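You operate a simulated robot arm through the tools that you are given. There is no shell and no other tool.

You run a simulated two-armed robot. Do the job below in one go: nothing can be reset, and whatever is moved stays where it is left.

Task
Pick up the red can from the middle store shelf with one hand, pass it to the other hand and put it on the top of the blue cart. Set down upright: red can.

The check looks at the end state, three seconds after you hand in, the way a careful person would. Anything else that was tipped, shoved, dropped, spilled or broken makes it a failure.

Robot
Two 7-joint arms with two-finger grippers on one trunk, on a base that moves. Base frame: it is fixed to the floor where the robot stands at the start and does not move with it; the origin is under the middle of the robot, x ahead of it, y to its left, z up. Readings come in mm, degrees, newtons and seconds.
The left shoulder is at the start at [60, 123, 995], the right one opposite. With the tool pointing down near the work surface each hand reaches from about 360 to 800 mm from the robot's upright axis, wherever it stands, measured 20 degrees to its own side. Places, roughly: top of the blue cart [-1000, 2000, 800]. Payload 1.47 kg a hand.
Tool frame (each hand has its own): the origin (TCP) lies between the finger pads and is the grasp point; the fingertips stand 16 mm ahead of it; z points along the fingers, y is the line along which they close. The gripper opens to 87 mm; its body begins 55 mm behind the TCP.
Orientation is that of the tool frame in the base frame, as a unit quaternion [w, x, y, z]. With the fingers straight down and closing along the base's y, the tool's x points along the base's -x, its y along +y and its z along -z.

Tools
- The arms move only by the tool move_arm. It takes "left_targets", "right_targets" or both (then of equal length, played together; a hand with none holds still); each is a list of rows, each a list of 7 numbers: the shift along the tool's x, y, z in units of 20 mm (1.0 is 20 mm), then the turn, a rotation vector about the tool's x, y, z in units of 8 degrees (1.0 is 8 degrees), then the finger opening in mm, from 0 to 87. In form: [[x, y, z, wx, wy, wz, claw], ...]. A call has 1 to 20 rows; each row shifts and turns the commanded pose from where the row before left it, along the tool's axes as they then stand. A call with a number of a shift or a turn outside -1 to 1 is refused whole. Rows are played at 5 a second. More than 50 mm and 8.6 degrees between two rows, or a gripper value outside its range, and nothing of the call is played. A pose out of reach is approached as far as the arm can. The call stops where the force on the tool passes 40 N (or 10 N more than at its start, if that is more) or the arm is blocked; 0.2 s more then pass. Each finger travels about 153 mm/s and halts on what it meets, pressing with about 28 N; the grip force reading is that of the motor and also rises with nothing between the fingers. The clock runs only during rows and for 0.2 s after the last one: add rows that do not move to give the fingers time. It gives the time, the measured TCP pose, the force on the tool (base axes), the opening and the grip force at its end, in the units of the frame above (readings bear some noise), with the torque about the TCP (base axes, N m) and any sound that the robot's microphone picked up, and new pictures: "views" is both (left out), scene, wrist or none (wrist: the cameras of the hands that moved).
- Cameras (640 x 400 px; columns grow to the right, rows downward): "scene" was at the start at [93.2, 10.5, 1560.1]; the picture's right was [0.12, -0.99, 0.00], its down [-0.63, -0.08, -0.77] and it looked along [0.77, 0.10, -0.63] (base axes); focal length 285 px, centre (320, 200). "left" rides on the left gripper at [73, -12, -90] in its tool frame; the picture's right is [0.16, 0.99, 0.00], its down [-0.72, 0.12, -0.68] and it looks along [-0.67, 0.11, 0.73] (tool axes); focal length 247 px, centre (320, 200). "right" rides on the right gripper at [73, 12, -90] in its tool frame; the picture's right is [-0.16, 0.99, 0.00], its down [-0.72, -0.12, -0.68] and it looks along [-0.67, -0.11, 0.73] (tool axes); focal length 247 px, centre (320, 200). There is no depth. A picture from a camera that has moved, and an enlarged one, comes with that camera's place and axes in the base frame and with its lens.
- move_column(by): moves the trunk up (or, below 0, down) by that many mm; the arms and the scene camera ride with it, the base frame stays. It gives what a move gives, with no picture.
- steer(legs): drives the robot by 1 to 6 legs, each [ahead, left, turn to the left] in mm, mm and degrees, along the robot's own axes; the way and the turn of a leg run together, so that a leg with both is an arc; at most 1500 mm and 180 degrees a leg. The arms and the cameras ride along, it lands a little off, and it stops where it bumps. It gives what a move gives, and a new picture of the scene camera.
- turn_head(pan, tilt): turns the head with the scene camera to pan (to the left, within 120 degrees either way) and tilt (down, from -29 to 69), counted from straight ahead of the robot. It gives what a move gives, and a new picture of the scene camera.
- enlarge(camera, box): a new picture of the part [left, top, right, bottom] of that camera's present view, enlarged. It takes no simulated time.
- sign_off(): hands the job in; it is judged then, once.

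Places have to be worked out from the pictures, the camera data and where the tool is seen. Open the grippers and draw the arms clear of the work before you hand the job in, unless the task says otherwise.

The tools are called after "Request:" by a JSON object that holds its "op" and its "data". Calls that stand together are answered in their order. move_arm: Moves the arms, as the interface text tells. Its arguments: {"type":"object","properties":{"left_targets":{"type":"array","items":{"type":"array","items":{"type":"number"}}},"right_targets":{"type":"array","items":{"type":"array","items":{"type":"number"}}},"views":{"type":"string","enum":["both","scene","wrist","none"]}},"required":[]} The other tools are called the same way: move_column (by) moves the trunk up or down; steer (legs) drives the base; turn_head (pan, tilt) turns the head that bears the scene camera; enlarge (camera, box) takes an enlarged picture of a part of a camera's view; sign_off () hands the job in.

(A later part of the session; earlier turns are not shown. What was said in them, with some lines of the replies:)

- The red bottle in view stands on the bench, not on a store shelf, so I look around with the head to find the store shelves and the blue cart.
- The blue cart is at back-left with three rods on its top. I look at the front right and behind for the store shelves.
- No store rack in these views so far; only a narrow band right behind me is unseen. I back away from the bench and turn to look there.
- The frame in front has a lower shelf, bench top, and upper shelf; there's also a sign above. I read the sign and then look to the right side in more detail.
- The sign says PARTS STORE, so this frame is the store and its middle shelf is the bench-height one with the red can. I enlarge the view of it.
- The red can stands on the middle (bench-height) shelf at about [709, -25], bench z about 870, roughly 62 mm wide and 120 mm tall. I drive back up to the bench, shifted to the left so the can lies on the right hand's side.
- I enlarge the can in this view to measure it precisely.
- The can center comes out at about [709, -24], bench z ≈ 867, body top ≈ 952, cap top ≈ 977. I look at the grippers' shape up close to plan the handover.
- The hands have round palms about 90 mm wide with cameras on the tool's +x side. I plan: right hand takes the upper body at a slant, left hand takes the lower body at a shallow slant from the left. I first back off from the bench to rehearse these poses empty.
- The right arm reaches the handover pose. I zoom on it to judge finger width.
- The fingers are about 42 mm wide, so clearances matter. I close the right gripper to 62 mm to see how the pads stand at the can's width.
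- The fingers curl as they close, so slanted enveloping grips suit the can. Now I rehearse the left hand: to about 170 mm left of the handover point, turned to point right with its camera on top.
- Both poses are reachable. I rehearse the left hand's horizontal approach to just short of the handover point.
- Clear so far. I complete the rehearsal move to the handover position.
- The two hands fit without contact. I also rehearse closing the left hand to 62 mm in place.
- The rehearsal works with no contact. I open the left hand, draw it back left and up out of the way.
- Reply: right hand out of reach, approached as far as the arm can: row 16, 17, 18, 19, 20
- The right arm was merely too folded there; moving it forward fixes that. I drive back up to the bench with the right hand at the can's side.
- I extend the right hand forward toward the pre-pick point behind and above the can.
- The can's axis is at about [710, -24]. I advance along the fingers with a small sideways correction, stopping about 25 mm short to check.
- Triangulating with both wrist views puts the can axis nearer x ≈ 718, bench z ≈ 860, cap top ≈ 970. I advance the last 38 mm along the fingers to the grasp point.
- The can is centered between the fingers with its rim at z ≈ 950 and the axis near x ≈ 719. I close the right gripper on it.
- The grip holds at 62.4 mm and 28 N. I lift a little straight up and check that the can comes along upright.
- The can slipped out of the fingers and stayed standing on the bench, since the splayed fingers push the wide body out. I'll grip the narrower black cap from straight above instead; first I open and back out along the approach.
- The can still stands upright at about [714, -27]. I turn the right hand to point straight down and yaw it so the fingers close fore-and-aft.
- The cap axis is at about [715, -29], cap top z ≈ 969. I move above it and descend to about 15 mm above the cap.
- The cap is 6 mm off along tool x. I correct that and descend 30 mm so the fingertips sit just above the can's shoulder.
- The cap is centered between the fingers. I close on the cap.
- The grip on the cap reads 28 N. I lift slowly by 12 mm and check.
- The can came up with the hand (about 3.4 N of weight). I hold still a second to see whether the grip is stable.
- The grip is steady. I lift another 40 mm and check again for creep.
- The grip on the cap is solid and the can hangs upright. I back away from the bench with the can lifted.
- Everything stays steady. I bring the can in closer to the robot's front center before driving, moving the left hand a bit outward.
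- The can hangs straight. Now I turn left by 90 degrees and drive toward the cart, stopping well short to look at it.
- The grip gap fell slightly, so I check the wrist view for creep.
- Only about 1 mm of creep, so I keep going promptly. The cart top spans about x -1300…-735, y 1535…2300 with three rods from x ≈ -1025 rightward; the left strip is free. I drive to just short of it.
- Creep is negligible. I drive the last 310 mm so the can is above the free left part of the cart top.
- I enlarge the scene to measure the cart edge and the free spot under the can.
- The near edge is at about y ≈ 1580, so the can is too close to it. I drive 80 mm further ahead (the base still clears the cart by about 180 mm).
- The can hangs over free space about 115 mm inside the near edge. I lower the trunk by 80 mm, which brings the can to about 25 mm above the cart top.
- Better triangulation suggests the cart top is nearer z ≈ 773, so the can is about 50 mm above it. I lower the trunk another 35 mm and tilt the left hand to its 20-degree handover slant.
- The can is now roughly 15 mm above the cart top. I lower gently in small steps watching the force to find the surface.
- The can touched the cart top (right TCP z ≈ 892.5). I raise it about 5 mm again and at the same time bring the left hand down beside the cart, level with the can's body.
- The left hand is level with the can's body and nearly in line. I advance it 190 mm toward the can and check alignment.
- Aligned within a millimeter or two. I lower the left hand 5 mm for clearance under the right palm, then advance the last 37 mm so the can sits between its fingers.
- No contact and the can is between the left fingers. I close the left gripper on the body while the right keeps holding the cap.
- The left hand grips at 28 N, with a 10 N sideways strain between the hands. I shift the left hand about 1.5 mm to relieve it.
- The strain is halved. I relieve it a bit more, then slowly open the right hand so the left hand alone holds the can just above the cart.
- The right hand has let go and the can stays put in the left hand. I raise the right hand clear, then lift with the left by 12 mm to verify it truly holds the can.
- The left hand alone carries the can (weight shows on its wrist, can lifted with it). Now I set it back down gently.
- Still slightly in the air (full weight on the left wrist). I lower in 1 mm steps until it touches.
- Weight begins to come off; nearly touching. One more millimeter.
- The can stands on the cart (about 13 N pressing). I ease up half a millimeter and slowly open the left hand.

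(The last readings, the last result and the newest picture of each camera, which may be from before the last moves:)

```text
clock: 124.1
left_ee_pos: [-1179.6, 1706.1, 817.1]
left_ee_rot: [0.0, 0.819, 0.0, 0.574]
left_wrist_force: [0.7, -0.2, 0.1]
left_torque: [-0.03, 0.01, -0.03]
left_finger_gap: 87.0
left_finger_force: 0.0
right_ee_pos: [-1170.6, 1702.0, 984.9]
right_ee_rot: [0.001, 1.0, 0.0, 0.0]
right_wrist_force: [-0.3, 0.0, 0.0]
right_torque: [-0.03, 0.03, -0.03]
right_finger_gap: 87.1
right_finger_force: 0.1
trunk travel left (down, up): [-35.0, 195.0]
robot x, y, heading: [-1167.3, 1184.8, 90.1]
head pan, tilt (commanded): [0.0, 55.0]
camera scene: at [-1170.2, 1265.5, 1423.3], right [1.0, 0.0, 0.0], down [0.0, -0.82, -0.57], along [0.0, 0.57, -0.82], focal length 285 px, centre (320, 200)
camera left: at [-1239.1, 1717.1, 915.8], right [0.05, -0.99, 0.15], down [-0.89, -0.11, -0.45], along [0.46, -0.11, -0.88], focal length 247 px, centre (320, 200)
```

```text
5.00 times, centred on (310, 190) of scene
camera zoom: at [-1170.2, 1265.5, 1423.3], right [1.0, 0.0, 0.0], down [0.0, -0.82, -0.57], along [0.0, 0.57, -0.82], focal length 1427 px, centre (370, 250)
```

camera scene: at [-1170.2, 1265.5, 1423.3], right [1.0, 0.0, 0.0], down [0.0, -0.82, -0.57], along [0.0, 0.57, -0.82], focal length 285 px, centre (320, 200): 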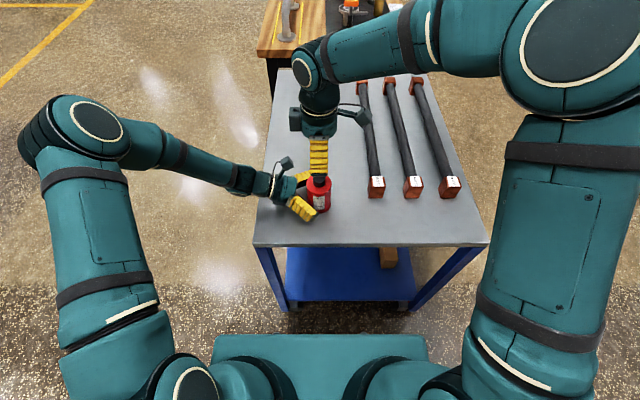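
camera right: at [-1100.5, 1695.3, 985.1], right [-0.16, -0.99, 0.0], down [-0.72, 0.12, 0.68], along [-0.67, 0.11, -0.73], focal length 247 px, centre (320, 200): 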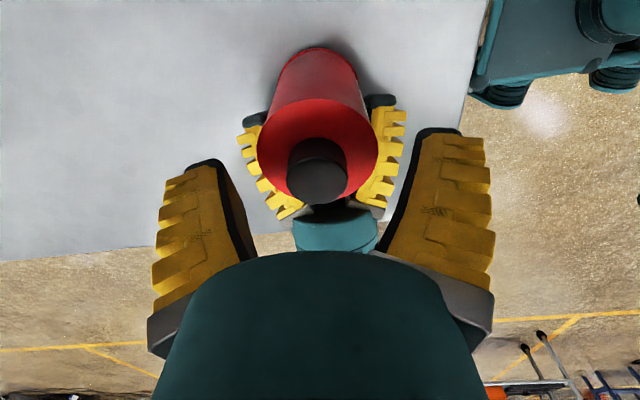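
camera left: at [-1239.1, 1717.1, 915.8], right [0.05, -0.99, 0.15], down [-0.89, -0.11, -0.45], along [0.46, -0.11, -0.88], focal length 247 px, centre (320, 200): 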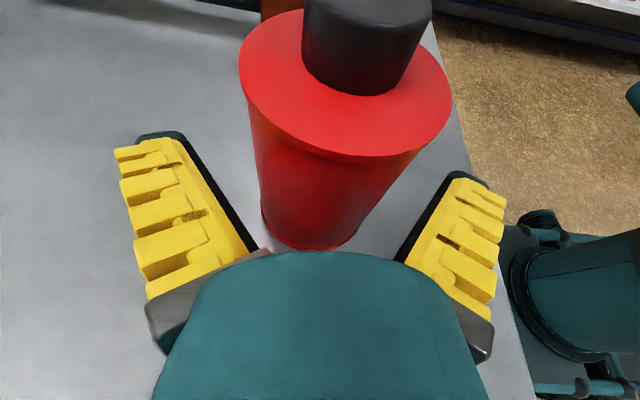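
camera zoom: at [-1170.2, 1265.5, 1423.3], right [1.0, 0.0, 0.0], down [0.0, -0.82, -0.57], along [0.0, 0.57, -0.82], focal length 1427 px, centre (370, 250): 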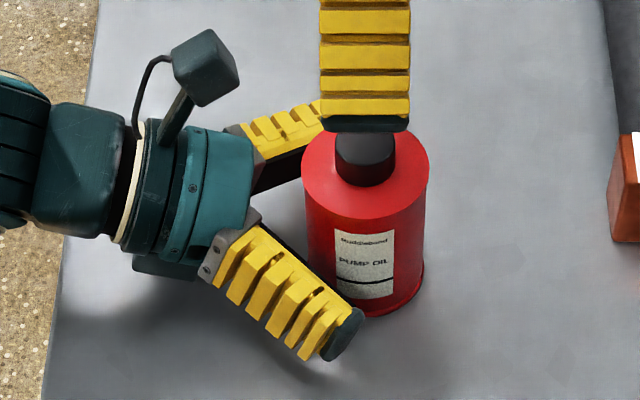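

The can stands upright and free on the cart. I withdraw the left hand straight back, slightly rising, while the right hand rises further.

Request:
{"op": "move_arm", "data": {"left_targets": [[-0.278, 0, -0.91, 0, 0, 0, 87], [-0.278, 0, -0.91, 0, 0, 0, 87], [-0.278, 0, -0.91, 0, 0, 0, 87], [-0.278, 0, -0.91, 0, 0, 0, 87], [-0.278, 0, -0.91, 0, 0, 0, 87], [-0.278, 0, -0.91, 0, 0, 0, 87], [-0.278, 0, -0.91, 0, 0, 0, 87], [-0.278, 0, -0.91, 0, 0, 0, 87], [-0.278, 0, -0.91, 0, 0, 0, 87], [-0.278, 0, -0.91, 0, 0, 0, 87], [-0.278, 0, -0.91, 0, 0, 0, 87], [-0.278, 0, -0.91, 0, 0, 0, 87]], "right_targets": [[0, 0, -0.5, 0, 0, 0, 87], [0, 0, -0.5, 0, 0, 0, 87], [0, 0, -0.5, 0, 0, 0, 87], [0, 0, -0.5, 0, 0, 0, 87], [0, 0, -0.5, 0, 0, 0, 87], [0, 0, -0.5, 0, 0, 0, 87], [0, 0, 0, 0, 0, 0, 87], [0, 0, 0, 0, 0, 0, 87], [0, 0, 0, 0, 0, 0, 87], [0, 0, 0, 0, 0, 0, 87], [0, 0, 0, 0, 0, 0, 87], [0, 0, 0, 0, 0, 0, 87]], "views": "both"}}

Request:
{"op": "enlarge", "data": {"camera": "scene", "box": [230, 110, 390, 240]}}

```text
clock: 126.7
left_ee_pos: [-1408.8, 1703.9, 831.0]
left_ee_rot: [0.001, 0.82, -0.001, 0.573]
left_wrist_force: [-0.4, -0.2, -0.5]
left_torque: [0.03, -0.02, 0.0]
left_finger_gap: 87.1
left_finger_force: 0.0
right_ee_pos: [-1172.0, 1705.3, 1046.1]
right_ee_rot: [0.001, 1.0, 0.0, 0.0]
right_wrist_force: [-0.1, 0.5, -0.7]
right_torque: [-0.03, 0.01, 0.0]
right_finger_gap: 87.0
right_finger_force: 0.0
trunk travel left (down, up): [-35.0, 195.0]
robot x, y, heading: [-1168.6, 1185.1, 90.1]
head pan, tilt (commanded): [0.0, 55.0]
camera scene: at [-1170.3, 1265.5, 1423.4], right [1.0, 0.0, 0.0], down [0.0, -0.82, -0.57], along [0.0, 0.57, -0.82], focal length 285 px, centre (320, 200)
camera right: at [-1100.7, 1694.5, 1135.3], right [-0.16, -0.99, 0.0], down [-0.72, 0.12, 0.68], along [-0.67, 0.11, -0.73], focal length 247 px, centre (320, 200)
camera left: at [-1467.6, 1715.9, 929.4], right [0.05, -0.99, 0.15], down [-0.89, -0.11, -0.45], along [0.46, -0.11, -0.88], focal length 247 px, centre (320, 200)
```

scene: 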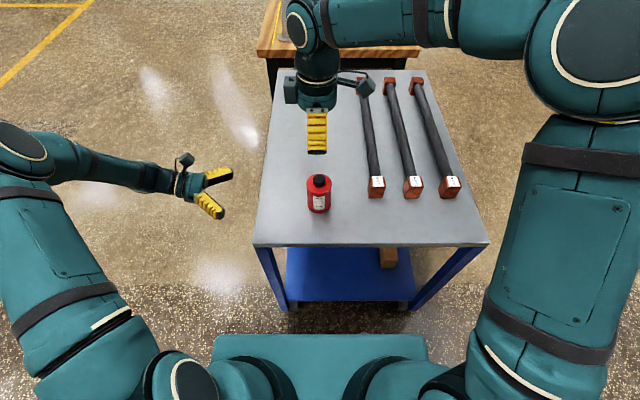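
right: 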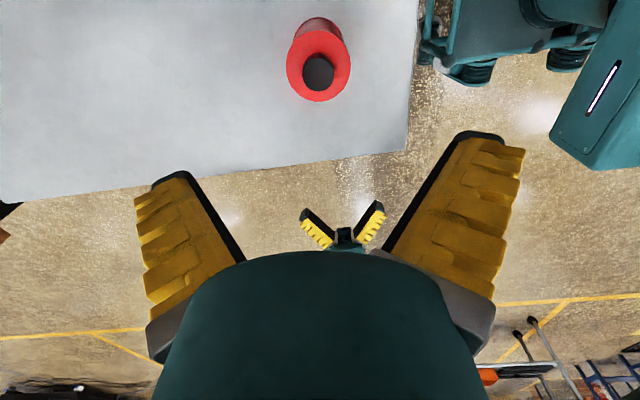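
left: 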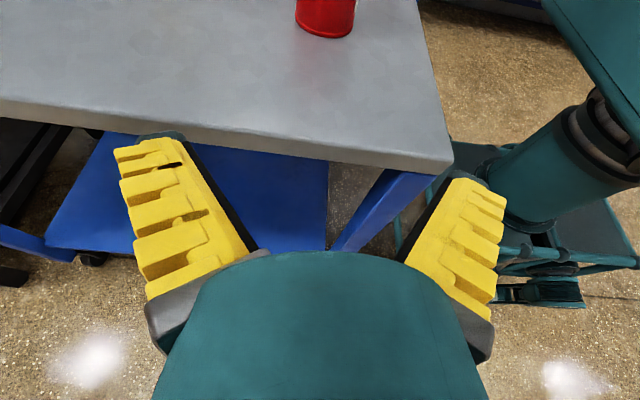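

```text
3.08 times, centred on (310, 175) of scene
camera zoom: at [-1170.3, 1265.5, 1423.4], right [1.0, 0.0, 0.0], down [0.0, -0.82, -0.57], along [0.0, 0.57, -0.82], focal length 878 px, centre (351, 277)
```

zoom: 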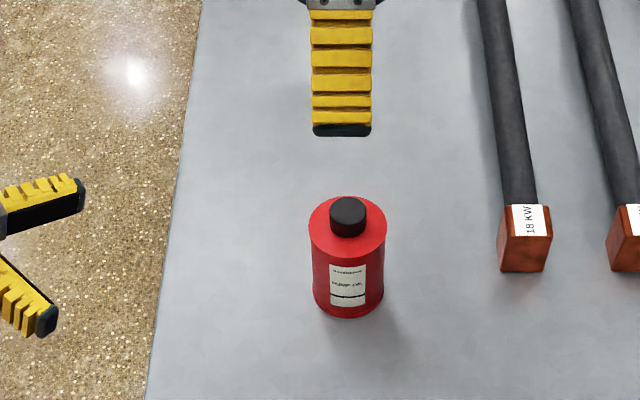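

The can stands upright on the cart, clear of the rods. I raise the left hand and back the robot away to leave the area clear.

Request:
{"op": "move_arm", "data": {"left_targets": [[0.94, 0, -0.342, 0, 0, 0, 87], [0.94, 0, -0.342, 0, 0, 0, 87], [0.94, 0, -0.342, 0, 0, 0, 87], [0.94, 0, -0.342, 0, 0, 0, 87], [0.94, 0, -0.342, 0, 0, 0, 87], [0.94, 0, -0.342, 0, 0, 0, 87], [0.94, 0, -0.342, 0, 0, 0, 87]], "views": "none"}}

Request:
{"op": "steer", "data": {"legs": [[-450, 0, 0]]}}

Request:
{"op": "turn_head", "data": {"pan": 0, "tilt": 35}}

```text
clock: 128.3
left_ee_pos: [-1406.7, 1705.7, 970.5]
left_ee_rot: [0.0, 0.819, 0.0, 0.574]
left_wrist_force: [0.3, 0.5, 0.2]
left_torque: [-0.02, -0.02, 0.01]
left_finger_gap: 87.0
left_finger_force: 0.1
right_ee_pos: [-1173.1, 1704.9, 1045.9]
right_ee_rot: [0.001, 1.0, 0.0, 0.0]
right_wrist_force: [0.5, 0.8, 0.3]
right_torque: [-0.02, 0.0, -0.04]
right_finger_gap: 87.3
right_finger_force: 0.0
trunk travel left (down, up): [-35.0, 195.0]
robot x, y, heading: [-1167.9, 1183.7, 89.9]
head pan, tilt (commanded): [0.0, 55.0]
```

```text
clock: 131.1
left_ee_pos: [-1409.9, 1253.2, 970.4]
left_ee_rot: [-0.002, 0.82, 0.001, 0.573]
left_wrist_force: [-0.7, -0.4, 0.3]
left_torque: [0.04, 0.02, 0.01]
left_finger_gap: 86.8
left_finger_force: 0.2
right_ee_pos: [-1175.6, 1252.3, 1046.7]
right_ee_rot: [0.0, 1.0, 0.003, 0.001]
right_wrist_force: [-0.5, -0.8, 0.2]
right_torque: [-0.02, 0.02, -0.01]
right_finger_gap: 87.3
right_finger_force: 0.1
trunk travel left (down, up): [-35.0, 195.0]
robot x, y, heading: [-1165.5, 735.4, 90.2]
head pan, tilt (commanded): [0.0, 55.0]
camera scene: at [-1170.1, 813.8, 1423.4], right [1.0, 0.0, 0.0], down [0.0, -0.82, -0.57], along [0.0, 0.57, -0.82], focal length 285 px, centre (320, 200)
```

scene: 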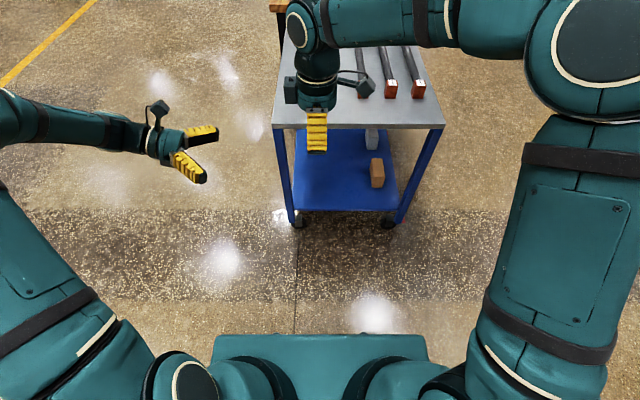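

```text
clock: 131.9
left_ee_pos: [-1409.3, 1253.4, 971.1]
left_ee_rot: [0.0, 0.819, 0.001, 0.574]
left_wrist_force: [-0.5, 0.4, -0.1]
left_torque: [0.03, 0.04, -0.01]
left_finger_gap: 87.3
left_finger_force: 0.0
right_ee_pos: [-1176.0, 1252.5, 1046.7]
right_ee_rot: [0.001, 1.0, 0.002, 0.0]
right_wrist_force: [0.1, -0.7, 0.4]
right_torque: [0.01, 0.0, -0.01]
right_finger_gap: 87.1
right_finger_force: 0.2
trunk travel left (down, up): [-35.0, 195.0]
robot x, y, heading: [-1169.1, 733.5, 90.2]
head pan, tilt (commanded): [0.0, 35.0]
camera scene: at [-1170.2, 830.4, 1451.5], right [1.0, 0.0, 0.0], down [0.0, -0.57, -0.82], along [0.0, 0.82, -0.57], focal length 285 px, centre (320, 200)
```

scene: 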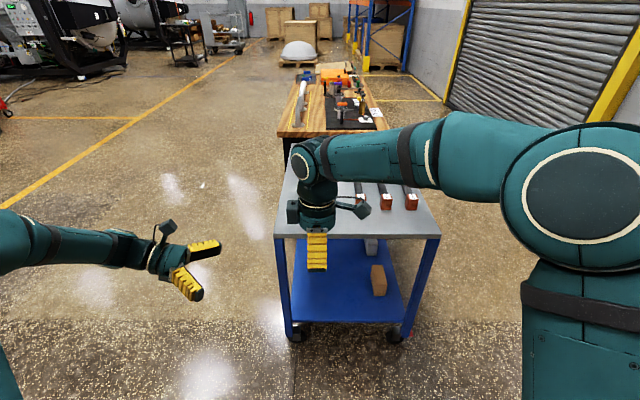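

The right hand hides the can from the head; I move it aside to confirm the end state.

Request:
{"op": "move_arm", "data": {"right_targets": [[1, 0, 0, 0, 0, 0, 87], [1, 0, 0, 0, 0, 0, 87], [1, 0, 0, 0, 0, 0, 87], [1, 0, 0, 0, 0, 0, 87], [1, 0, 0, 0, 0, 0, 87], [1, 0, 0, 0, 0, 0, 87], [1, 0, 0, 0, 0, 0, 87], [1, 0, 0, 0, 0, 0, 87], [1, 0, 0, 0, 0, 0, 87], [1, 0, 0, 0, 0, 0, 87]], "views": "scene"}}

Request:
{"op": "enlarge", "data": {"camera": "scene", "box": [250, 120, 460, 260]}}

```text
clock: 134.1
left_ee_pos: [-1408.7, 1253.7, 970.4]
left_ee_rot: [-0.001, 0.819, 0.001, 0.573]
left_wrist_force: [0.4, 0.2, -0.4]
left_torque: [-0.03, 0.0, 0.0]
left_finger_gap: 87.0
left_finger_force: 0.0
right_ee_pos: [-974.8, 1251.9, 1048.6]
right_ee_rot: [0.001, 1.0, 0.003, 0.0]
right_wrist_force: [-0.8, 0.2, 0.3]
right_torque: [0.01, 0.0, 0.0]
right_finger_gap: 87.0
right_finger_force: 0.0
trunk travel left (down, up): [-35.0, 195.0]
robot x, y, heading: [-1166.5, 731.3, 90.1]
head pan, tilt (commanded): [0.0, 35.0]
camera scene: at [-1169.8, 830.4, 1451.6], right [1.0, 0.0, 0.0], down [0.0, -0.57, -0.82], along [0.0, 0.82, -0.57], focal length 285 px, centre (320, 200)
```

scene: 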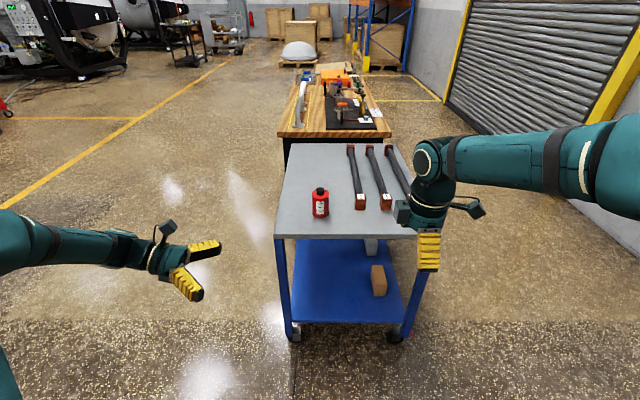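

```text
2.86 times, centred on (355, 190) of scene
camera zoom: at [-1169.8, 830.4, 1451.6], right [1.0, 0.0, 0.0], down [0.0, -0.57, -0.82], along [0.0, 0.82, -0.57], focal length 815 px, centre (220, 229)
```

zoom: 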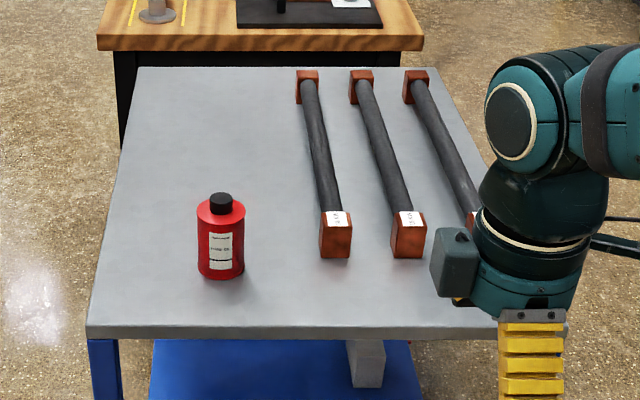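

The red can stands upright on top of the blue cart. The rods are undisturbed, both grippers are open and the arms are clear, so I hand the job in.

Request:
{"op": "sign_off", "data": {}}

```text
The job is handed in.
```

The red can is standing upright on top of the blue cart, on the clear left side beside the three rods, and I have handed the job in.

- **Pick:** I took the red can marked "PUMP OIL" from the bench-height shelf of the parts store. The first grip, on the can's body, slipped. The can stayed standing on the bench, and I picked it up by its cap with the right hand instead.
- **Hand-over:** I passed it to the left hand a few millimetres above the cart top. The left hand alone then lifted it about 12 mm and set it down.
- **End state:** The last picture shows the can upright and the rods in place. Both grippers are open and the robot has backed away from the cart. I saw nothing on the bench moved apart from the can.
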